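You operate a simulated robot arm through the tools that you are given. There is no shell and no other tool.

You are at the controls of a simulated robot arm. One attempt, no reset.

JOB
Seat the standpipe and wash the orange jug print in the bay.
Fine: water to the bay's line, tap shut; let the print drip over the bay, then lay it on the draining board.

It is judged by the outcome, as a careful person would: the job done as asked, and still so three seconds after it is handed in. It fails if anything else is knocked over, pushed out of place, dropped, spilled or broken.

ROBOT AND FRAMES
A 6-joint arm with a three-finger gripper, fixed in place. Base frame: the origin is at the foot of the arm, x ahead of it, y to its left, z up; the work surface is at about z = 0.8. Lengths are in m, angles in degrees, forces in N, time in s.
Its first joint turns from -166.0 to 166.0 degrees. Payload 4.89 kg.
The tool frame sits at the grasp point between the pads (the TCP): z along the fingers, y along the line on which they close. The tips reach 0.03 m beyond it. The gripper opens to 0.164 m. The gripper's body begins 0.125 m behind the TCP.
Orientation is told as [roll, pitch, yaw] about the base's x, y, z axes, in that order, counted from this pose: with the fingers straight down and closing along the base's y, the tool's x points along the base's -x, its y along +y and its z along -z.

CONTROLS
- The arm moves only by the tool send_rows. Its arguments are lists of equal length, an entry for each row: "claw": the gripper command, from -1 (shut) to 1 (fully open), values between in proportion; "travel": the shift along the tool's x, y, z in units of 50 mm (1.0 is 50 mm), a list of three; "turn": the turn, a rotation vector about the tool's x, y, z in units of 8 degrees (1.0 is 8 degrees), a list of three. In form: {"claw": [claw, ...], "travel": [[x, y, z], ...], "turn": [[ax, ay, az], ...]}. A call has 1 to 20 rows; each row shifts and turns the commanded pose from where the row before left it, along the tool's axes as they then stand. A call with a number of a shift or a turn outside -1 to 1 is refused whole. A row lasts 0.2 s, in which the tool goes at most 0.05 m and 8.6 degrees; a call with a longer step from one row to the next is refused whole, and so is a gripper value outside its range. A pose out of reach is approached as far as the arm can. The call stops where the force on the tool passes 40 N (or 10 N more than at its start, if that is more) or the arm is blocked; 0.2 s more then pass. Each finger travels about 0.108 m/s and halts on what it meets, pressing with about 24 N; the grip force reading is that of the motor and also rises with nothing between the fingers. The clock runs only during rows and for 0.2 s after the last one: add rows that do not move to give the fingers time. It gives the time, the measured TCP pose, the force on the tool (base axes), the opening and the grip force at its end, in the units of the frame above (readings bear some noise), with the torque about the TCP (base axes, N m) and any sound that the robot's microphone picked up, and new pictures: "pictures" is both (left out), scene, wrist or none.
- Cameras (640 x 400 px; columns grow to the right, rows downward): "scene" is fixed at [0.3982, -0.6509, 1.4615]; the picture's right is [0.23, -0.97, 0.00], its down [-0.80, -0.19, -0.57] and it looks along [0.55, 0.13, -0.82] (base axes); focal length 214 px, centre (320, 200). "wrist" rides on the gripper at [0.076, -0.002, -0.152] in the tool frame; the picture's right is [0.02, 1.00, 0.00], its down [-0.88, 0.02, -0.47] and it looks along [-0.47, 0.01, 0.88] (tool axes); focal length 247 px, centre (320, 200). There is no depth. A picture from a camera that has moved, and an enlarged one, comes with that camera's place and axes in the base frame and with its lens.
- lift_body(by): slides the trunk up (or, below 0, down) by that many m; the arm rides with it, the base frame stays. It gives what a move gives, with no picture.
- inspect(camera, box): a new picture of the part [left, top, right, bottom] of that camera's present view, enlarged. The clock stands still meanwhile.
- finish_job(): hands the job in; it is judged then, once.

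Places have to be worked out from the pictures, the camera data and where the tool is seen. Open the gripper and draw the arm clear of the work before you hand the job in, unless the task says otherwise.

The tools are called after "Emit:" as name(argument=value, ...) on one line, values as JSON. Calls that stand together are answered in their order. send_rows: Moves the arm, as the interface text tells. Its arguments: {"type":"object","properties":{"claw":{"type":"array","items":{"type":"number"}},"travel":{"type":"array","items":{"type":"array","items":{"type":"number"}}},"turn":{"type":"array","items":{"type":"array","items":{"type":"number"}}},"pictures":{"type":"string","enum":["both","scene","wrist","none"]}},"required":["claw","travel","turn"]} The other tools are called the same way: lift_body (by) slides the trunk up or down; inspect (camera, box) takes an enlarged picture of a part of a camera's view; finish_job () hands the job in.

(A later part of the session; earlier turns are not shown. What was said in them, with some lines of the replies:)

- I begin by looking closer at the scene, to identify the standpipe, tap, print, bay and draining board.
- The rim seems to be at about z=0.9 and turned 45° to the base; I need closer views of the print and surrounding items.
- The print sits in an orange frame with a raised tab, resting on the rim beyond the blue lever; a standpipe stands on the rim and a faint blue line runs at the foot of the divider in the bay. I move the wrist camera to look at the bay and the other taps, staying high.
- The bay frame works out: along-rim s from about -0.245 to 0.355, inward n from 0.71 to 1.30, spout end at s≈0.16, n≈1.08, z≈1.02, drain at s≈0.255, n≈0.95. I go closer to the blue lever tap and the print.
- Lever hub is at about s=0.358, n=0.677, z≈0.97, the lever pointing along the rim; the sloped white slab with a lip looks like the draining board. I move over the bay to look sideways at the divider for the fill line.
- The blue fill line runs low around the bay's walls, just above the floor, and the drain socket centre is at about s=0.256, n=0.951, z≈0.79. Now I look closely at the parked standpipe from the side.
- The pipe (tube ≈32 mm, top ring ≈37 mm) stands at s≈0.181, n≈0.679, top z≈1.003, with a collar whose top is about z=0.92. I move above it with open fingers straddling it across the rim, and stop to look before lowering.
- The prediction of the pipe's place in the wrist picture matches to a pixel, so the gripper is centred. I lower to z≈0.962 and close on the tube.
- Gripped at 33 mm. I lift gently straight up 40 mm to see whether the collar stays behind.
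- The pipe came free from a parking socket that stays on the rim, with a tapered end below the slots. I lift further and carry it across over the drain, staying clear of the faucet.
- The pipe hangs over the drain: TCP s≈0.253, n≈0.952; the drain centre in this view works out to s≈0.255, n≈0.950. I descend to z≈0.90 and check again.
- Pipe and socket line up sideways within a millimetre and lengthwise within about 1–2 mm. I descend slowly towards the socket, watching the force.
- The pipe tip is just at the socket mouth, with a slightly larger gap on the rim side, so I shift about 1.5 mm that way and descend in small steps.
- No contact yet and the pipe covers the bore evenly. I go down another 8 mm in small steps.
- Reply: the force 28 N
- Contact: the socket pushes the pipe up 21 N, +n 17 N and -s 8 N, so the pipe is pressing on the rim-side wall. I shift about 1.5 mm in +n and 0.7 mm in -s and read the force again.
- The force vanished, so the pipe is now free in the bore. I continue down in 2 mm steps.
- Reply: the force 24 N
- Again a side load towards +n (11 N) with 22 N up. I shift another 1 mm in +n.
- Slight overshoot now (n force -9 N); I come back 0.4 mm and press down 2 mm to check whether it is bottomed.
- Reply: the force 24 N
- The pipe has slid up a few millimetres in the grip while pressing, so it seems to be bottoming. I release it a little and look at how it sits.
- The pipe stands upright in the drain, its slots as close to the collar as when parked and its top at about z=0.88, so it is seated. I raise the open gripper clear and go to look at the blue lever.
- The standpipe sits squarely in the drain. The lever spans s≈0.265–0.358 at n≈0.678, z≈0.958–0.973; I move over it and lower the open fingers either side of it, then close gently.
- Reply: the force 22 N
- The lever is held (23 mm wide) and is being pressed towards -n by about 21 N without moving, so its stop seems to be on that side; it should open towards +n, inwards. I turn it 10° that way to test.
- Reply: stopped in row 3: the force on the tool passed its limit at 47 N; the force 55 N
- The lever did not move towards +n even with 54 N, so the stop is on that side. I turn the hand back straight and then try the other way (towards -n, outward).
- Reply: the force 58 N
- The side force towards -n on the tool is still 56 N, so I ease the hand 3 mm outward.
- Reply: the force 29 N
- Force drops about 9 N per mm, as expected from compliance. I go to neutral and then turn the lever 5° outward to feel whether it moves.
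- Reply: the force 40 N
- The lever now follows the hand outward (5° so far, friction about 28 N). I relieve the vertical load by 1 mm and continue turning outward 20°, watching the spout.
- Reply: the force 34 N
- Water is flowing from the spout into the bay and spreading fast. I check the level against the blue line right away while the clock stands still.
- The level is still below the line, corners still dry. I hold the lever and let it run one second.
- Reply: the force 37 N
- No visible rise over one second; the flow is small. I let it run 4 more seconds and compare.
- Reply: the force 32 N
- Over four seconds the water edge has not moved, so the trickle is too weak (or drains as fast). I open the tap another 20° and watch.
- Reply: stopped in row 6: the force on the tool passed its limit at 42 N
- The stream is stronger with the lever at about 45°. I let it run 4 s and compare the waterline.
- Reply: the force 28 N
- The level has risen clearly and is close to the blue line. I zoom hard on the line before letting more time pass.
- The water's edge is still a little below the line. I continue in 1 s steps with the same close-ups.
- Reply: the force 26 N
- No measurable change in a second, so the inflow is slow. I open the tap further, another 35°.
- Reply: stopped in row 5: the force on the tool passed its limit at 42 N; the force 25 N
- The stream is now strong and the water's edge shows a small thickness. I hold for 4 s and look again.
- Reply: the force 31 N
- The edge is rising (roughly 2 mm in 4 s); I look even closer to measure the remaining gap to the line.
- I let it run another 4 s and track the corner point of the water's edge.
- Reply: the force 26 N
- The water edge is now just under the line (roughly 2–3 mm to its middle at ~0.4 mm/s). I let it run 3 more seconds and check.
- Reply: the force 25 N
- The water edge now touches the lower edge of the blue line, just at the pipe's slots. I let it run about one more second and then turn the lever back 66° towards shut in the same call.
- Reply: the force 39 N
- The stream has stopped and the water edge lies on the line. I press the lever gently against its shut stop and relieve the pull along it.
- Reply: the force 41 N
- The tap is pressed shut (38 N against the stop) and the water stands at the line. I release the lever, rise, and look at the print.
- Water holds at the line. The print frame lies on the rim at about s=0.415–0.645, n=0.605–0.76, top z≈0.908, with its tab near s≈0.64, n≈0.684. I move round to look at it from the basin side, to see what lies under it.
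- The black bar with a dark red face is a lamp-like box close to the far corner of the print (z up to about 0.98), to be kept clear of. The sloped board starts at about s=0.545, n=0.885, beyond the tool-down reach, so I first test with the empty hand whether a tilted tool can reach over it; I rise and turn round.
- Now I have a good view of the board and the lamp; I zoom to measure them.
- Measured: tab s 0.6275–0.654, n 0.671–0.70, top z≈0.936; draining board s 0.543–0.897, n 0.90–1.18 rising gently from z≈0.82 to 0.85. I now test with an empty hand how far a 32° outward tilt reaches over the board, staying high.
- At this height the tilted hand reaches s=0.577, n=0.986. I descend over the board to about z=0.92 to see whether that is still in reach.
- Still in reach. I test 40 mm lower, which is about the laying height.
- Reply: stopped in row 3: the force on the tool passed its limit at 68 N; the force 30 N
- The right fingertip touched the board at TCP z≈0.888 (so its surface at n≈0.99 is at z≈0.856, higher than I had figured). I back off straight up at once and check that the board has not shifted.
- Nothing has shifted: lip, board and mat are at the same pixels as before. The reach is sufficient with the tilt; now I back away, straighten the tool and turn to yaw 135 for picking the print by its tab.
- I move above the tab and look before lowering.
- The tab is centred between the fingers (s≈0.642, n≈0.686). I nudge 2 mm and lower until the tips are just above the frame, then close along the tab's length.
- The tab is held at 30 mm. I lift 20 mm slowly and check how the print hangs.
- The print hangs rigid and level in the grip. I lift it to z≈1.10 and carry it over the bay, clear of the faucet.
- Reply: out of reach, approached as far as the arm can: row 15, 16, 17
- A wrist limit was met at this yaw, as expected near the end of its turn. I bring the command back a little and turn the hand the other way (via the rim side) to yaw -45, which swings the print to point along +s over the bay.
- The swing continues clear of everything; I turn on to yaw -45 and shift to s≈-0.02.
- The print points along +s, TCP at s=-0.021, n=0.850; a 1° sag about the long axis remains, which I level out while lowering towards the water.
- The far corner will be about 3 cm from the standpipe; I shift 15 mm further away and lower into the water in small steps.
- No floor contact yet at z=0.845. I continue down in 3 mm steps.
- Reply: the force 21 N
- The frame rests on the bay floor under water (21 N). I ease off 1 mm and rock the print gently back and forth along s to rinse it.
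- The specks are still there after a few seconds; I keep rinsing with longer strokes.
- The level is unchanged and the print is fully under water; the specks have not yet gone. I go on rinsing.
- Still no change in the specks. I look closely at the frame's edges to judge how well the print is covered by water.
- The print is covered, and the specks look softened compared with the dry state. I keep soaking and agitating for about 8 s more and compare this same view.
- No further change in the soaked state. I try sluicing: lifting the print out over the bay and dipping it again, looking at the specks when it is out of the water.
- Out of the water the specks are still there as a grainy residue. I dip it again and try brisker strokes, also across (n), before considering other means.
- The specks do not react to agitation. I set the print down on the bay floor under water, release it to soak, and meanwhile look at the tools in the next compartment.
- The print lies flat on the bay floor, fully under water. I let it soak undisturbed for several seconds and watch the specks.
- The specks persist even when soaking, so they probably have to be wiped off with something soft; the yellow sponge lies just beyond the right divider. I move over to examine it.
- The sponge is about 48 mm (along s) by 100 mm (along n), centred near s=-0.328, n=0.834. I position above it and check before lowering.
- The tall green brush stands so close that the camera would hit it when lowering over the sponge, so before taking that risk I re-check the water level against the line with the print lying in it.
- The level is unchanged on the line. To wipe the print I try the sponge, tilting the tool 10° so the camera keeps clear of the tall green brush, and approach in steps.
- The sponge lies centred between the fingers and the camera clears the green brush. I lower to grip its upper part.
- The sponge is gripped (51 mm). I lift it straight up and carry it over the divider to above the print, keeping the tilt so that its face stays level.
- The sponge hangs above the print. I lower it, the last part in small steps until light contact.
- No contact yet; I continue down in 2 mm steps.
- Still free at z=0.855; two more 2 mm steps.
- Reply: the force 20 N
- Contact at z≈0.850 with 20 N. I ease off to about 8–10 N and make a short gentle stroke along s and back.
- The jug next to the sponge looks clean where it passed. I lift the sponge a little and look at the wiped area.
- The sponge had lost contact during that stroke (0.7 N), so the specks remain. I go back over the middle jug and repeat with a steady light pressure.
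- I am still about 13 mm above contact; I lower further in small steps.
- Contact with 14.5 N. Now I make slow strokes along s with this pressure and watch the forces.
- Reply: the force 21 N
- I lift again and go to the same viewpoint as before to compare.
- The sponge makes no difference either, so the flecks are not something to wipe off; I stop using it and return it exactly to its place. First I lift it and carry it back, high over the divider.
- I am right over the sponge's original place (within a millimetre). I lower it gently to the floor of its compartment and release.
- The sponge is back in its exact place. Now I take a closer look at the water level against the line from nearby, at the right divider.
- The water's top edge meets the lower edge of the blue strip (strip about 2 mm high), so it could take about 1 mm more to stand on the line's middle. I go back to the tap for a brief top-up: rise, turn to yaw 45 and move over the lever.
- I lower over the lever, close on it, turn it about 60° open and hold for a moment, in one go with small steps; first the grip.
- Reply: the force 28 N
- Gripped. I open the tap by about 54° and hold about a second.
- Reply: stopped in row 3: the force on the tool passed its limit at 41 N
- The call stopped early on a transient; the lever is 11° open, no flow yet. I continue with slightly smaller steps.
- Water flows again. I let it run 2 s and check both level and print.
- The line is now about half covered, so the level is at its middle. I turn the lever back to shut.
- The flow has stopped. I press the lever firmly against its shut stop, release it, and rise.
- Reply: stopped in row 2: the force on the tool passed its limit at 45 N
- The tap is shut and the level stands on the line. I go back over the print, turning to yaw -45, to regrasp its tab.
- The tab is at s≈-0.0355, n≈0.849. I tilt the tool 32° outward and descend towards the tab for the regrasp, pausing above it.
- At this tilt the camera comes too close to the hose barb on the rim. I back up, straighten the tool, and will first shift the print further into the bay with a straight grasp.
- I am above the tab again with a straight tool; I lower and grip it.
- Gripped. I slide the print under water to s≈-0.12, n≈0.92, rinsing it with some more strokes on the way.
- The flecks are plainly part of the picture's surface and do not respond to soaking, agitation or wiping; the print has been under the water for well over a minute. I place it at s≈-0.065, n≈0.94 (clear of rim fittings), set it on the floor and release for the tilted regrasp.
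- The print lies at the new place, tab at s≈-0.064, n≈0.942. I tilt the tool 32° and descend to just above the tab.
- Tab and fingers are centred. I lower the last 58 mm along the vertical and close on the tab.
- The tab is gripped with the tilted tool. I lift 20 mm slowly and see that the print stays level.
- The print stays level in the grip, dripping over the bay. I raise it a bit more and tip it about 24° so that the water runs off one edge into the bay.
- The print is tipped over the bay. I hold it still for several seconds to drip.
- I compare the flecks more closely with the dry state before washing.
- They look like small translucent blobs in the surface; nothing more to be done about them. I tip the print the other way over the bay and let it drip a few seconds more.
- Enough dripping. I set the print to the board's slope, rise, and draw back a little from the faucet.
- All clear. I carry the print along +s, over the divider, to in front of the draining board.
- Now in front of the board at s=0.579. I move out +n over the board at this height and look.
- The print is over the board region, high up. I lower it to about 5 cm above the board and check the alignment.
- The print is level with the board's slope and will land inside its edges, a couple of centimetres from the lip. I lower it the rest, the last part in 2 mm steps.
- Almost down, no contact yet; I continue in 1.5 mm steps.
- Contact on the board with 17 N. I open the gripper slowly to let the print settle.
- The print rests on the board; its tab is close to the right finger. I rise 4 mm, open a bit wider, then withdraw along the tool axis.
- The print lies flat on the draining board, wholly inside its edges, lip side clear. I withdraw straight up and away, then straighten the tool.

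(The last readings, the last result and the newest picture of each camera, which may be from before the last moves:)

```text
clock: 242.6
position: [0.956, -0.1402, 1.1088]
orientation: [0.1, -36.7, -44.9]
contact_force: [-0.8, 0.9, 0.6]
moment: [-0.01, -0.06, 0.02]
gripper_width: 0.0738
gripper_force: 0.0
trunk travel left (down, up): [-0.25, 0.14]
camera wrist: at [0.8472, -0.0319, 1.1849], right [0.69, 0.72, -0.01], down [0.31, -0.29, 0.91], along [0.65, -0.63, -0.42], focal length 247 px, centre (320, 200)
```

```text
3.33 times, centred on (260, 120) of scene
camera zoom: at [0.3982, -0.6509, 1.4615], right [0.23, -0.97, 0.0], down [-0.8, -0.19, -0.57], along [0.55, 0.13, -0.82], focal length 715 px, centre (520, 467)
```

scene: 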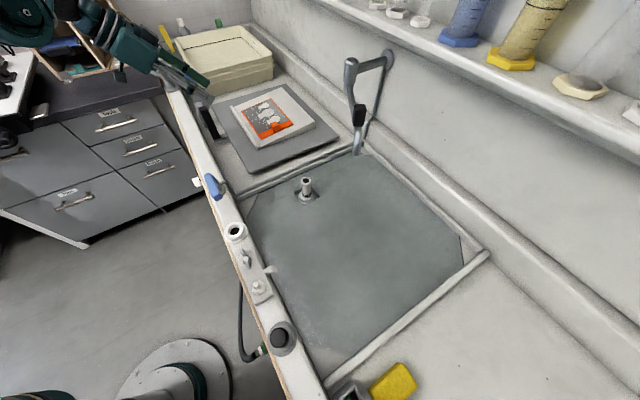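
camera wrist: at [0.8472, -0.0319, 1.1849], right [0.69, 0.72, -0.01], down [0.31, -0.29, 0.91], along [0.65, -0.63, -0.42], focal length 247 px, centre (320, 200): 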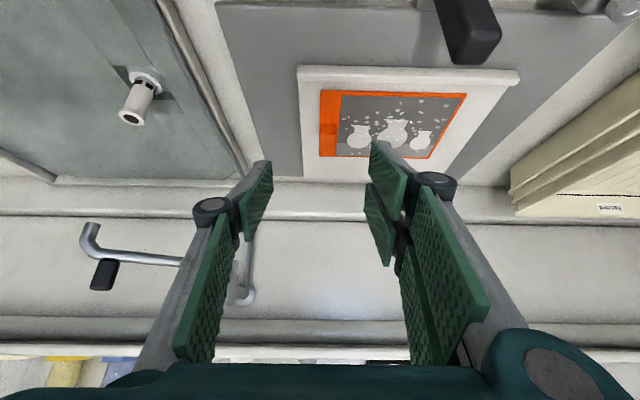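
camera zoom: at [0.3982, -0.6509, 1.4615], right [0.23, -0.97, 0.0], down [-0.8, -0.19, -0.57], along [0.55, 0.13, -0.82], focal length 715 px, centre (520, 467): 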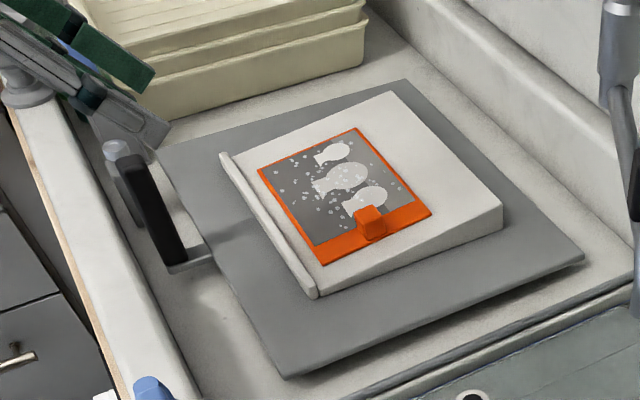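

The print rests on the board. I take a close look at it and at the rest of the scene before deciding whether anything is left to do.

Emit:
inspect(camera="scene", box=[244, 90, 294, 130])

Emit:
inspect(camera="scene", box=[254, 178, 286, 198])

Emit:
inspect(camera="scene", box=[200, 150, 340, 290])

Emit:
inspect(camera="scene", box=[140, 30, 260, 140])

```text
10.00 times, centred on (269, 110) of scene
camera zoom: at [0.3982, -0.6509, 1.4615], right [0.23, -0.97, 0.0], down [-0.8, -0.19, -0.57], along [0.55, 0.13, -0.82], focal length 2145 px, centre (830, 1100)
```

zoom: 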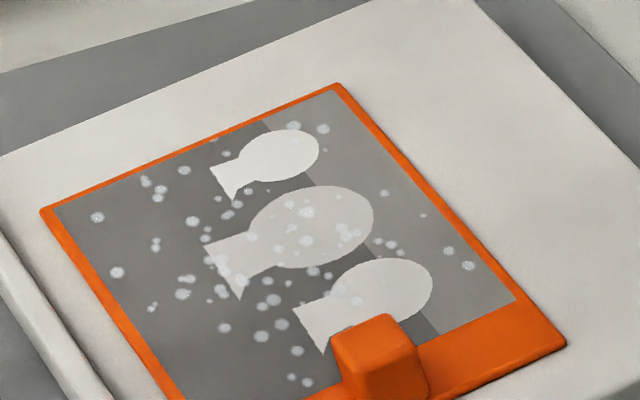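

```text
16.00 times, centred on (270, 188) of scene
camera zoom: at [0.3982, -0.6509, 1.4615], right [0.23, -0.97, 0.0], down [-0.8, -0.19, -0.57], along [0.55, 0.13, -0.82], focal length 3432 px, centre (1120, 392)
```

zoom: 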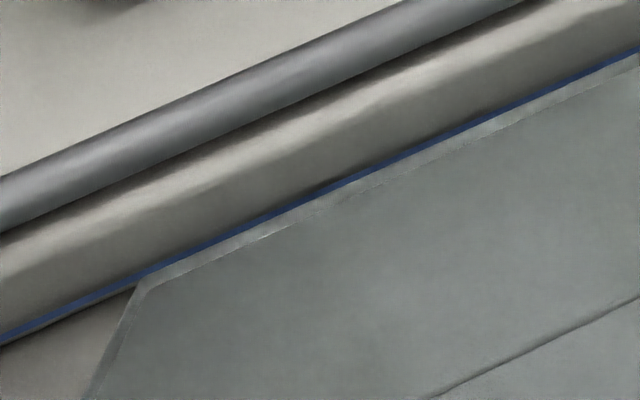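

```text
2.86 times, centred on (270, 220) of scene
camera zoom: at [0.3982, -0.6509, 1.4615], right [0.23, -0.97, 0.0], down [-0.8, -0.19, -0.57], along [0.55, 0.13, -0.82], focal length 613 px, centre (463, 143)
```

zoom: 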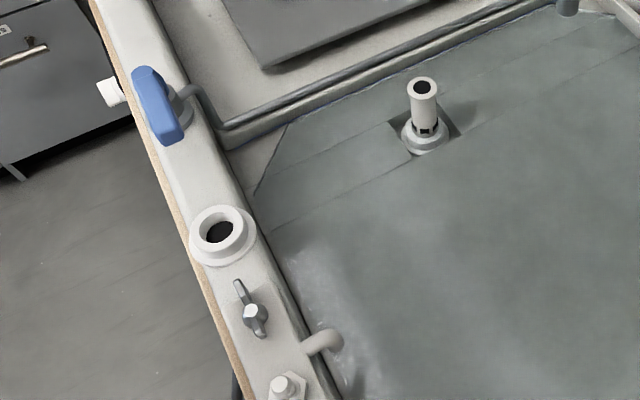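

```text
3.64 times, centred on (200, 85) of scene
camera zoom: at [0.3982, -0.6509, 1.4615], right [0.23, -0.97, 0.0], down [-0.8, -0.19, -0.57], along [0.55, 0.13, -0.82], focal length 780 px, centre (756, 618)
```

zoom: 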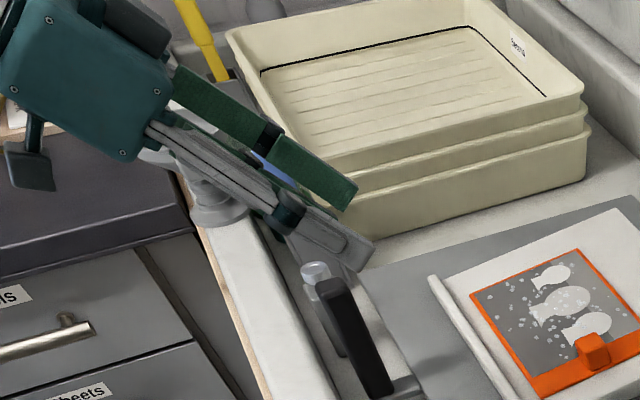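

The flecks sit in the picture itself, unchanged by soaking, swishing or sponging, so the wash is as complete as I can make it: over a minute and a half under water with agitation, then about 14 s dripping over the bay. I now draw the arm clear with the gripper open.

Emit:
send_rows(claw=[0, 0, 0, 0, 0, 0, 0, 0, 0, 0, 0, 0, 0, 0, 0, 0, 0], travel=[[-0.478, 0, -0.64], [-0.478, 0, -0.64], [0, 0, 0], [0, 0, 0], [0, 0, 0], [0, 0, 0], [0, 0, 0], [0.222, -0.849, 0], [0.222, -0.849, 0], [0.222, -0.849, 0], [0.222, -0.849, 0], [0.222, -0.849, 0], [0.222, -0.849, 0], [0.222, -0.849, 0], [0.222, -0.849, 0], [0.222, -0.849, 0], [0, 0, 0]], turn=[[0, 0, 0], [0, 0, 0], [0, 0.918, 0], [0, 0.918, 0], [0, 0.918, 0], [0, 0.918, 0], [0, 0.918, 0], [0, 0, 0], [0, 0, 0], [0, 0, 0], [0, 0, 0], [0, 0, 0], [0, 0, 0], [0, 0, 0], [0, 0, 0], [0, 0, 0], [0, 0, 0]], pictures="both")

Emit:
inspect(camera="scene", box=[140, 20, 340, 180])

Emit:
inspect(camera="scene", box=[310, 330, 430, 400])

```text
clock: 246.2
position: [0.6145, -0.3401, 1.1912]
orientation: [0.0, 0.0, -45.1]
contact_force: [-0.4, -0.4, 0.1]
moment: [-0.04, -0.14, -0.01]
gripper_width: 0.0819
gripper_force: 0.1
trunk travel left (down, up): [-0.25, 0.14]
camera wrist: at [0.5596, -0.2849, 1.3422], right [0.69, 0.72, 0.0], down [0.64, -0.61, 0.47], along [0.34, -0.33, -0.88], focal length 247 px, centre (320, 200)
```

scene: 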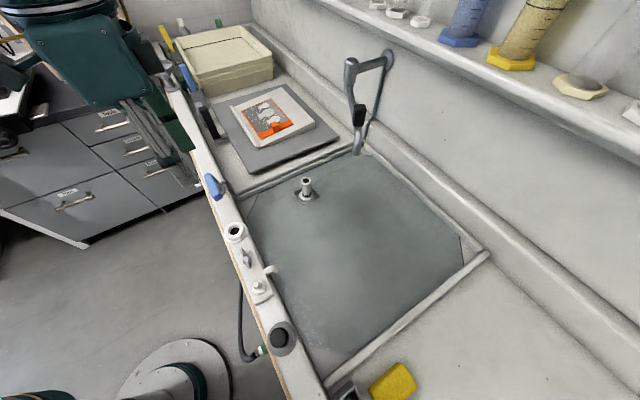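
wrist: 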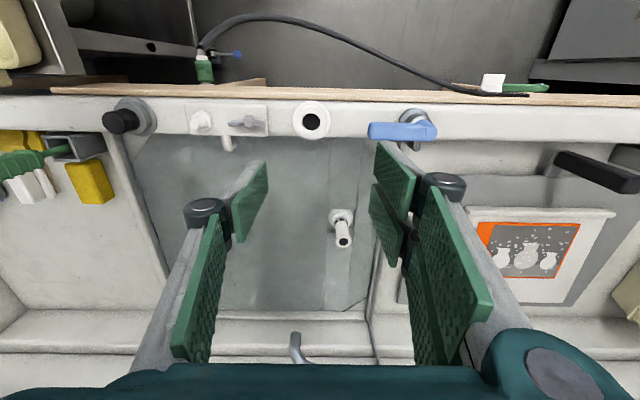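

```text
2.50 times, centred on (240, 100) of scene
camera zoom: at [0.3982, -0.6509, 1.4615], right [0.23, -0.97, 0.0], down [-0.8, -0.19, -0.57], along [0.55, 0.13, -0.82], focal length 536 px, centre (520, 450)
```

zoom: 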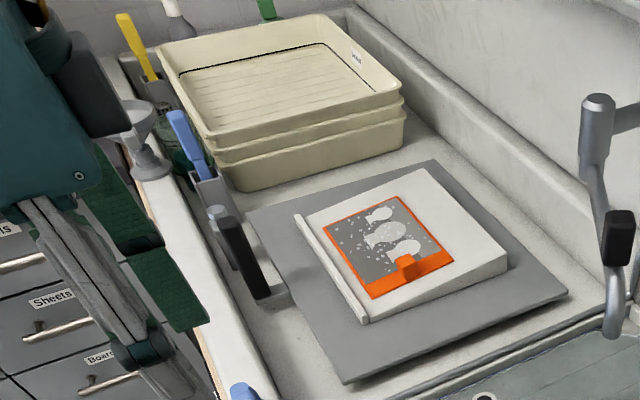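

```text
5.33 times, centred on (370, 365) of scene
camera zoom: at [0.3982, -0.6509, 1.4615], right [0.23, -0.97, 0.0], down [-0.8, -0.19, -0.57], along [0.55, 0.13, -0.82], focal length 1144 px, centre (53, -680)
```

zoom: 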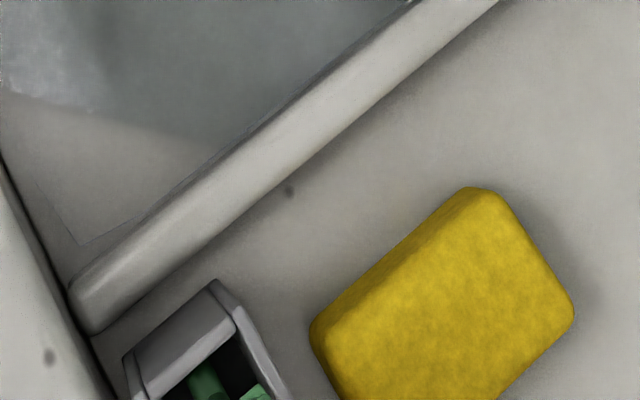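

The sponge should be exactly as at the start; I compare it using the same crop as my first picture, and also check the rim parts the same way.

Emit:
inspect(camera="scene", box=[310, 340, 430, 400])

Emit:
inspect(camera="scene", box=[200, 260, 440, 400])

Emit:
inspect(camera="scene", box=[150, 0, 310, 100])

```text
5.33 times, centred on (370, 370) of scene
camera zoom: at [0.3982, -0.6509, 1.4615], right [0.23, -0.97, 0.0], down [-0.8, -0.19, -0.57], along [0.55, 0.13, -0.82], focal length 1144 px, centre (53, -707)
```

zoom: 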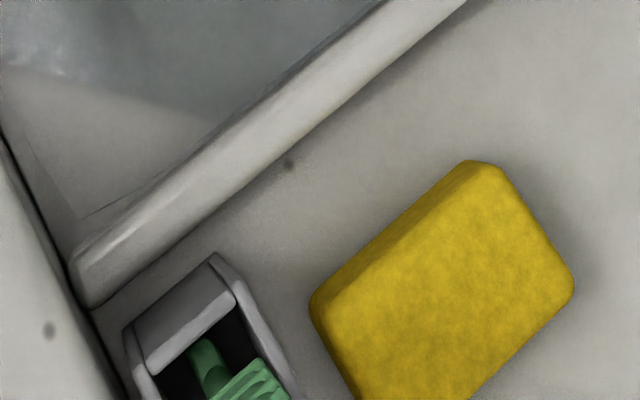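

```text
2.67 times, centred on (320, 330) of scene
camera zoom: at [0.3982, -0.6509, 1.4615], right [0.23, -0.97, 0.0], down [-0.8, -0.19, -0.57], along [0.55, 0.13, -0.82], focal length 572 px, centre (320, -147)
```

zoom: 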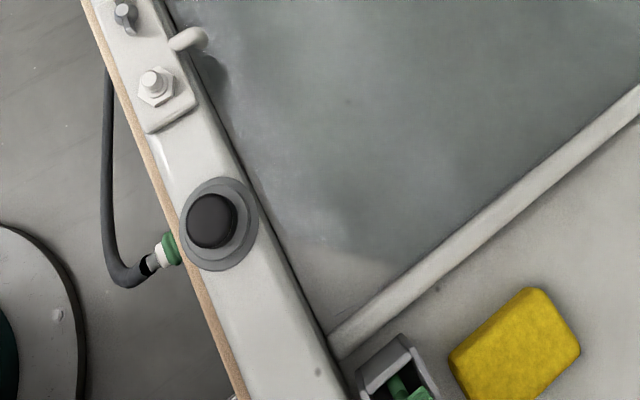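

```text
4.00 times, centred on (230, 50) of scene
camera zoom: at [0.3982, -0.6509, 1.4615], right [0.23, -0.97, 0.0], down [-0.8, -0.19, -0.57], along [0.55, 0.13, -0.82], focal length 858 px, centre (680, 800)
```

zoom: 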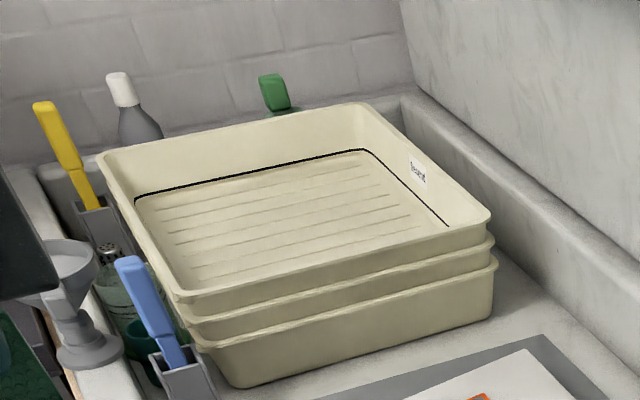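

Everything is as it should be: standpipe seated, water standing on the blue line, tap shut, print lying flat on the draining board, sponge back within a few millimetres, nothing else moved, gripper open and clear. I hand the job in.

Emit:
finish_job()

```text
The job is handed in.
```

I handed the job in with every requested step done, but the white flecks on the print never came off.

- **Standpipe:** it is seated in the drain. The water level held steady afterwards, so it seals.
- **Water and tap:** I filled the bay close to the blue line, then topped it up by about 1 mm to the middle of the line. The lever is pressed against its shut stop and no water is running.
- **Wash:** the print was under water for about 100 seconds, part of that being swished by its tab. The flecks looked the same before and after. I could not tell whether they are residue or part of the picture.
- **Sponge:** I tried one light wipe with the yellow sponge from the next compartment. It made no difference, and I put the sponge back within about 4 mm of where it was.
- **Drip and lay:** I held the print over the bay for about 14 seconds, tipped both ways. It now lies flat on the sloped white board, inside its edges. I took that board to be the draining board.
- **Contacts on the way:** an empty finger touched the draining board at about 68 N while I was testing reach, and the board did not shift. I also pushed the tap lever the wrong way once, up to about 56 N. It did not move that way and worked normally afterwards.

In the last pictures nothing else looked out of place, and the arm is clear with the gripper open.
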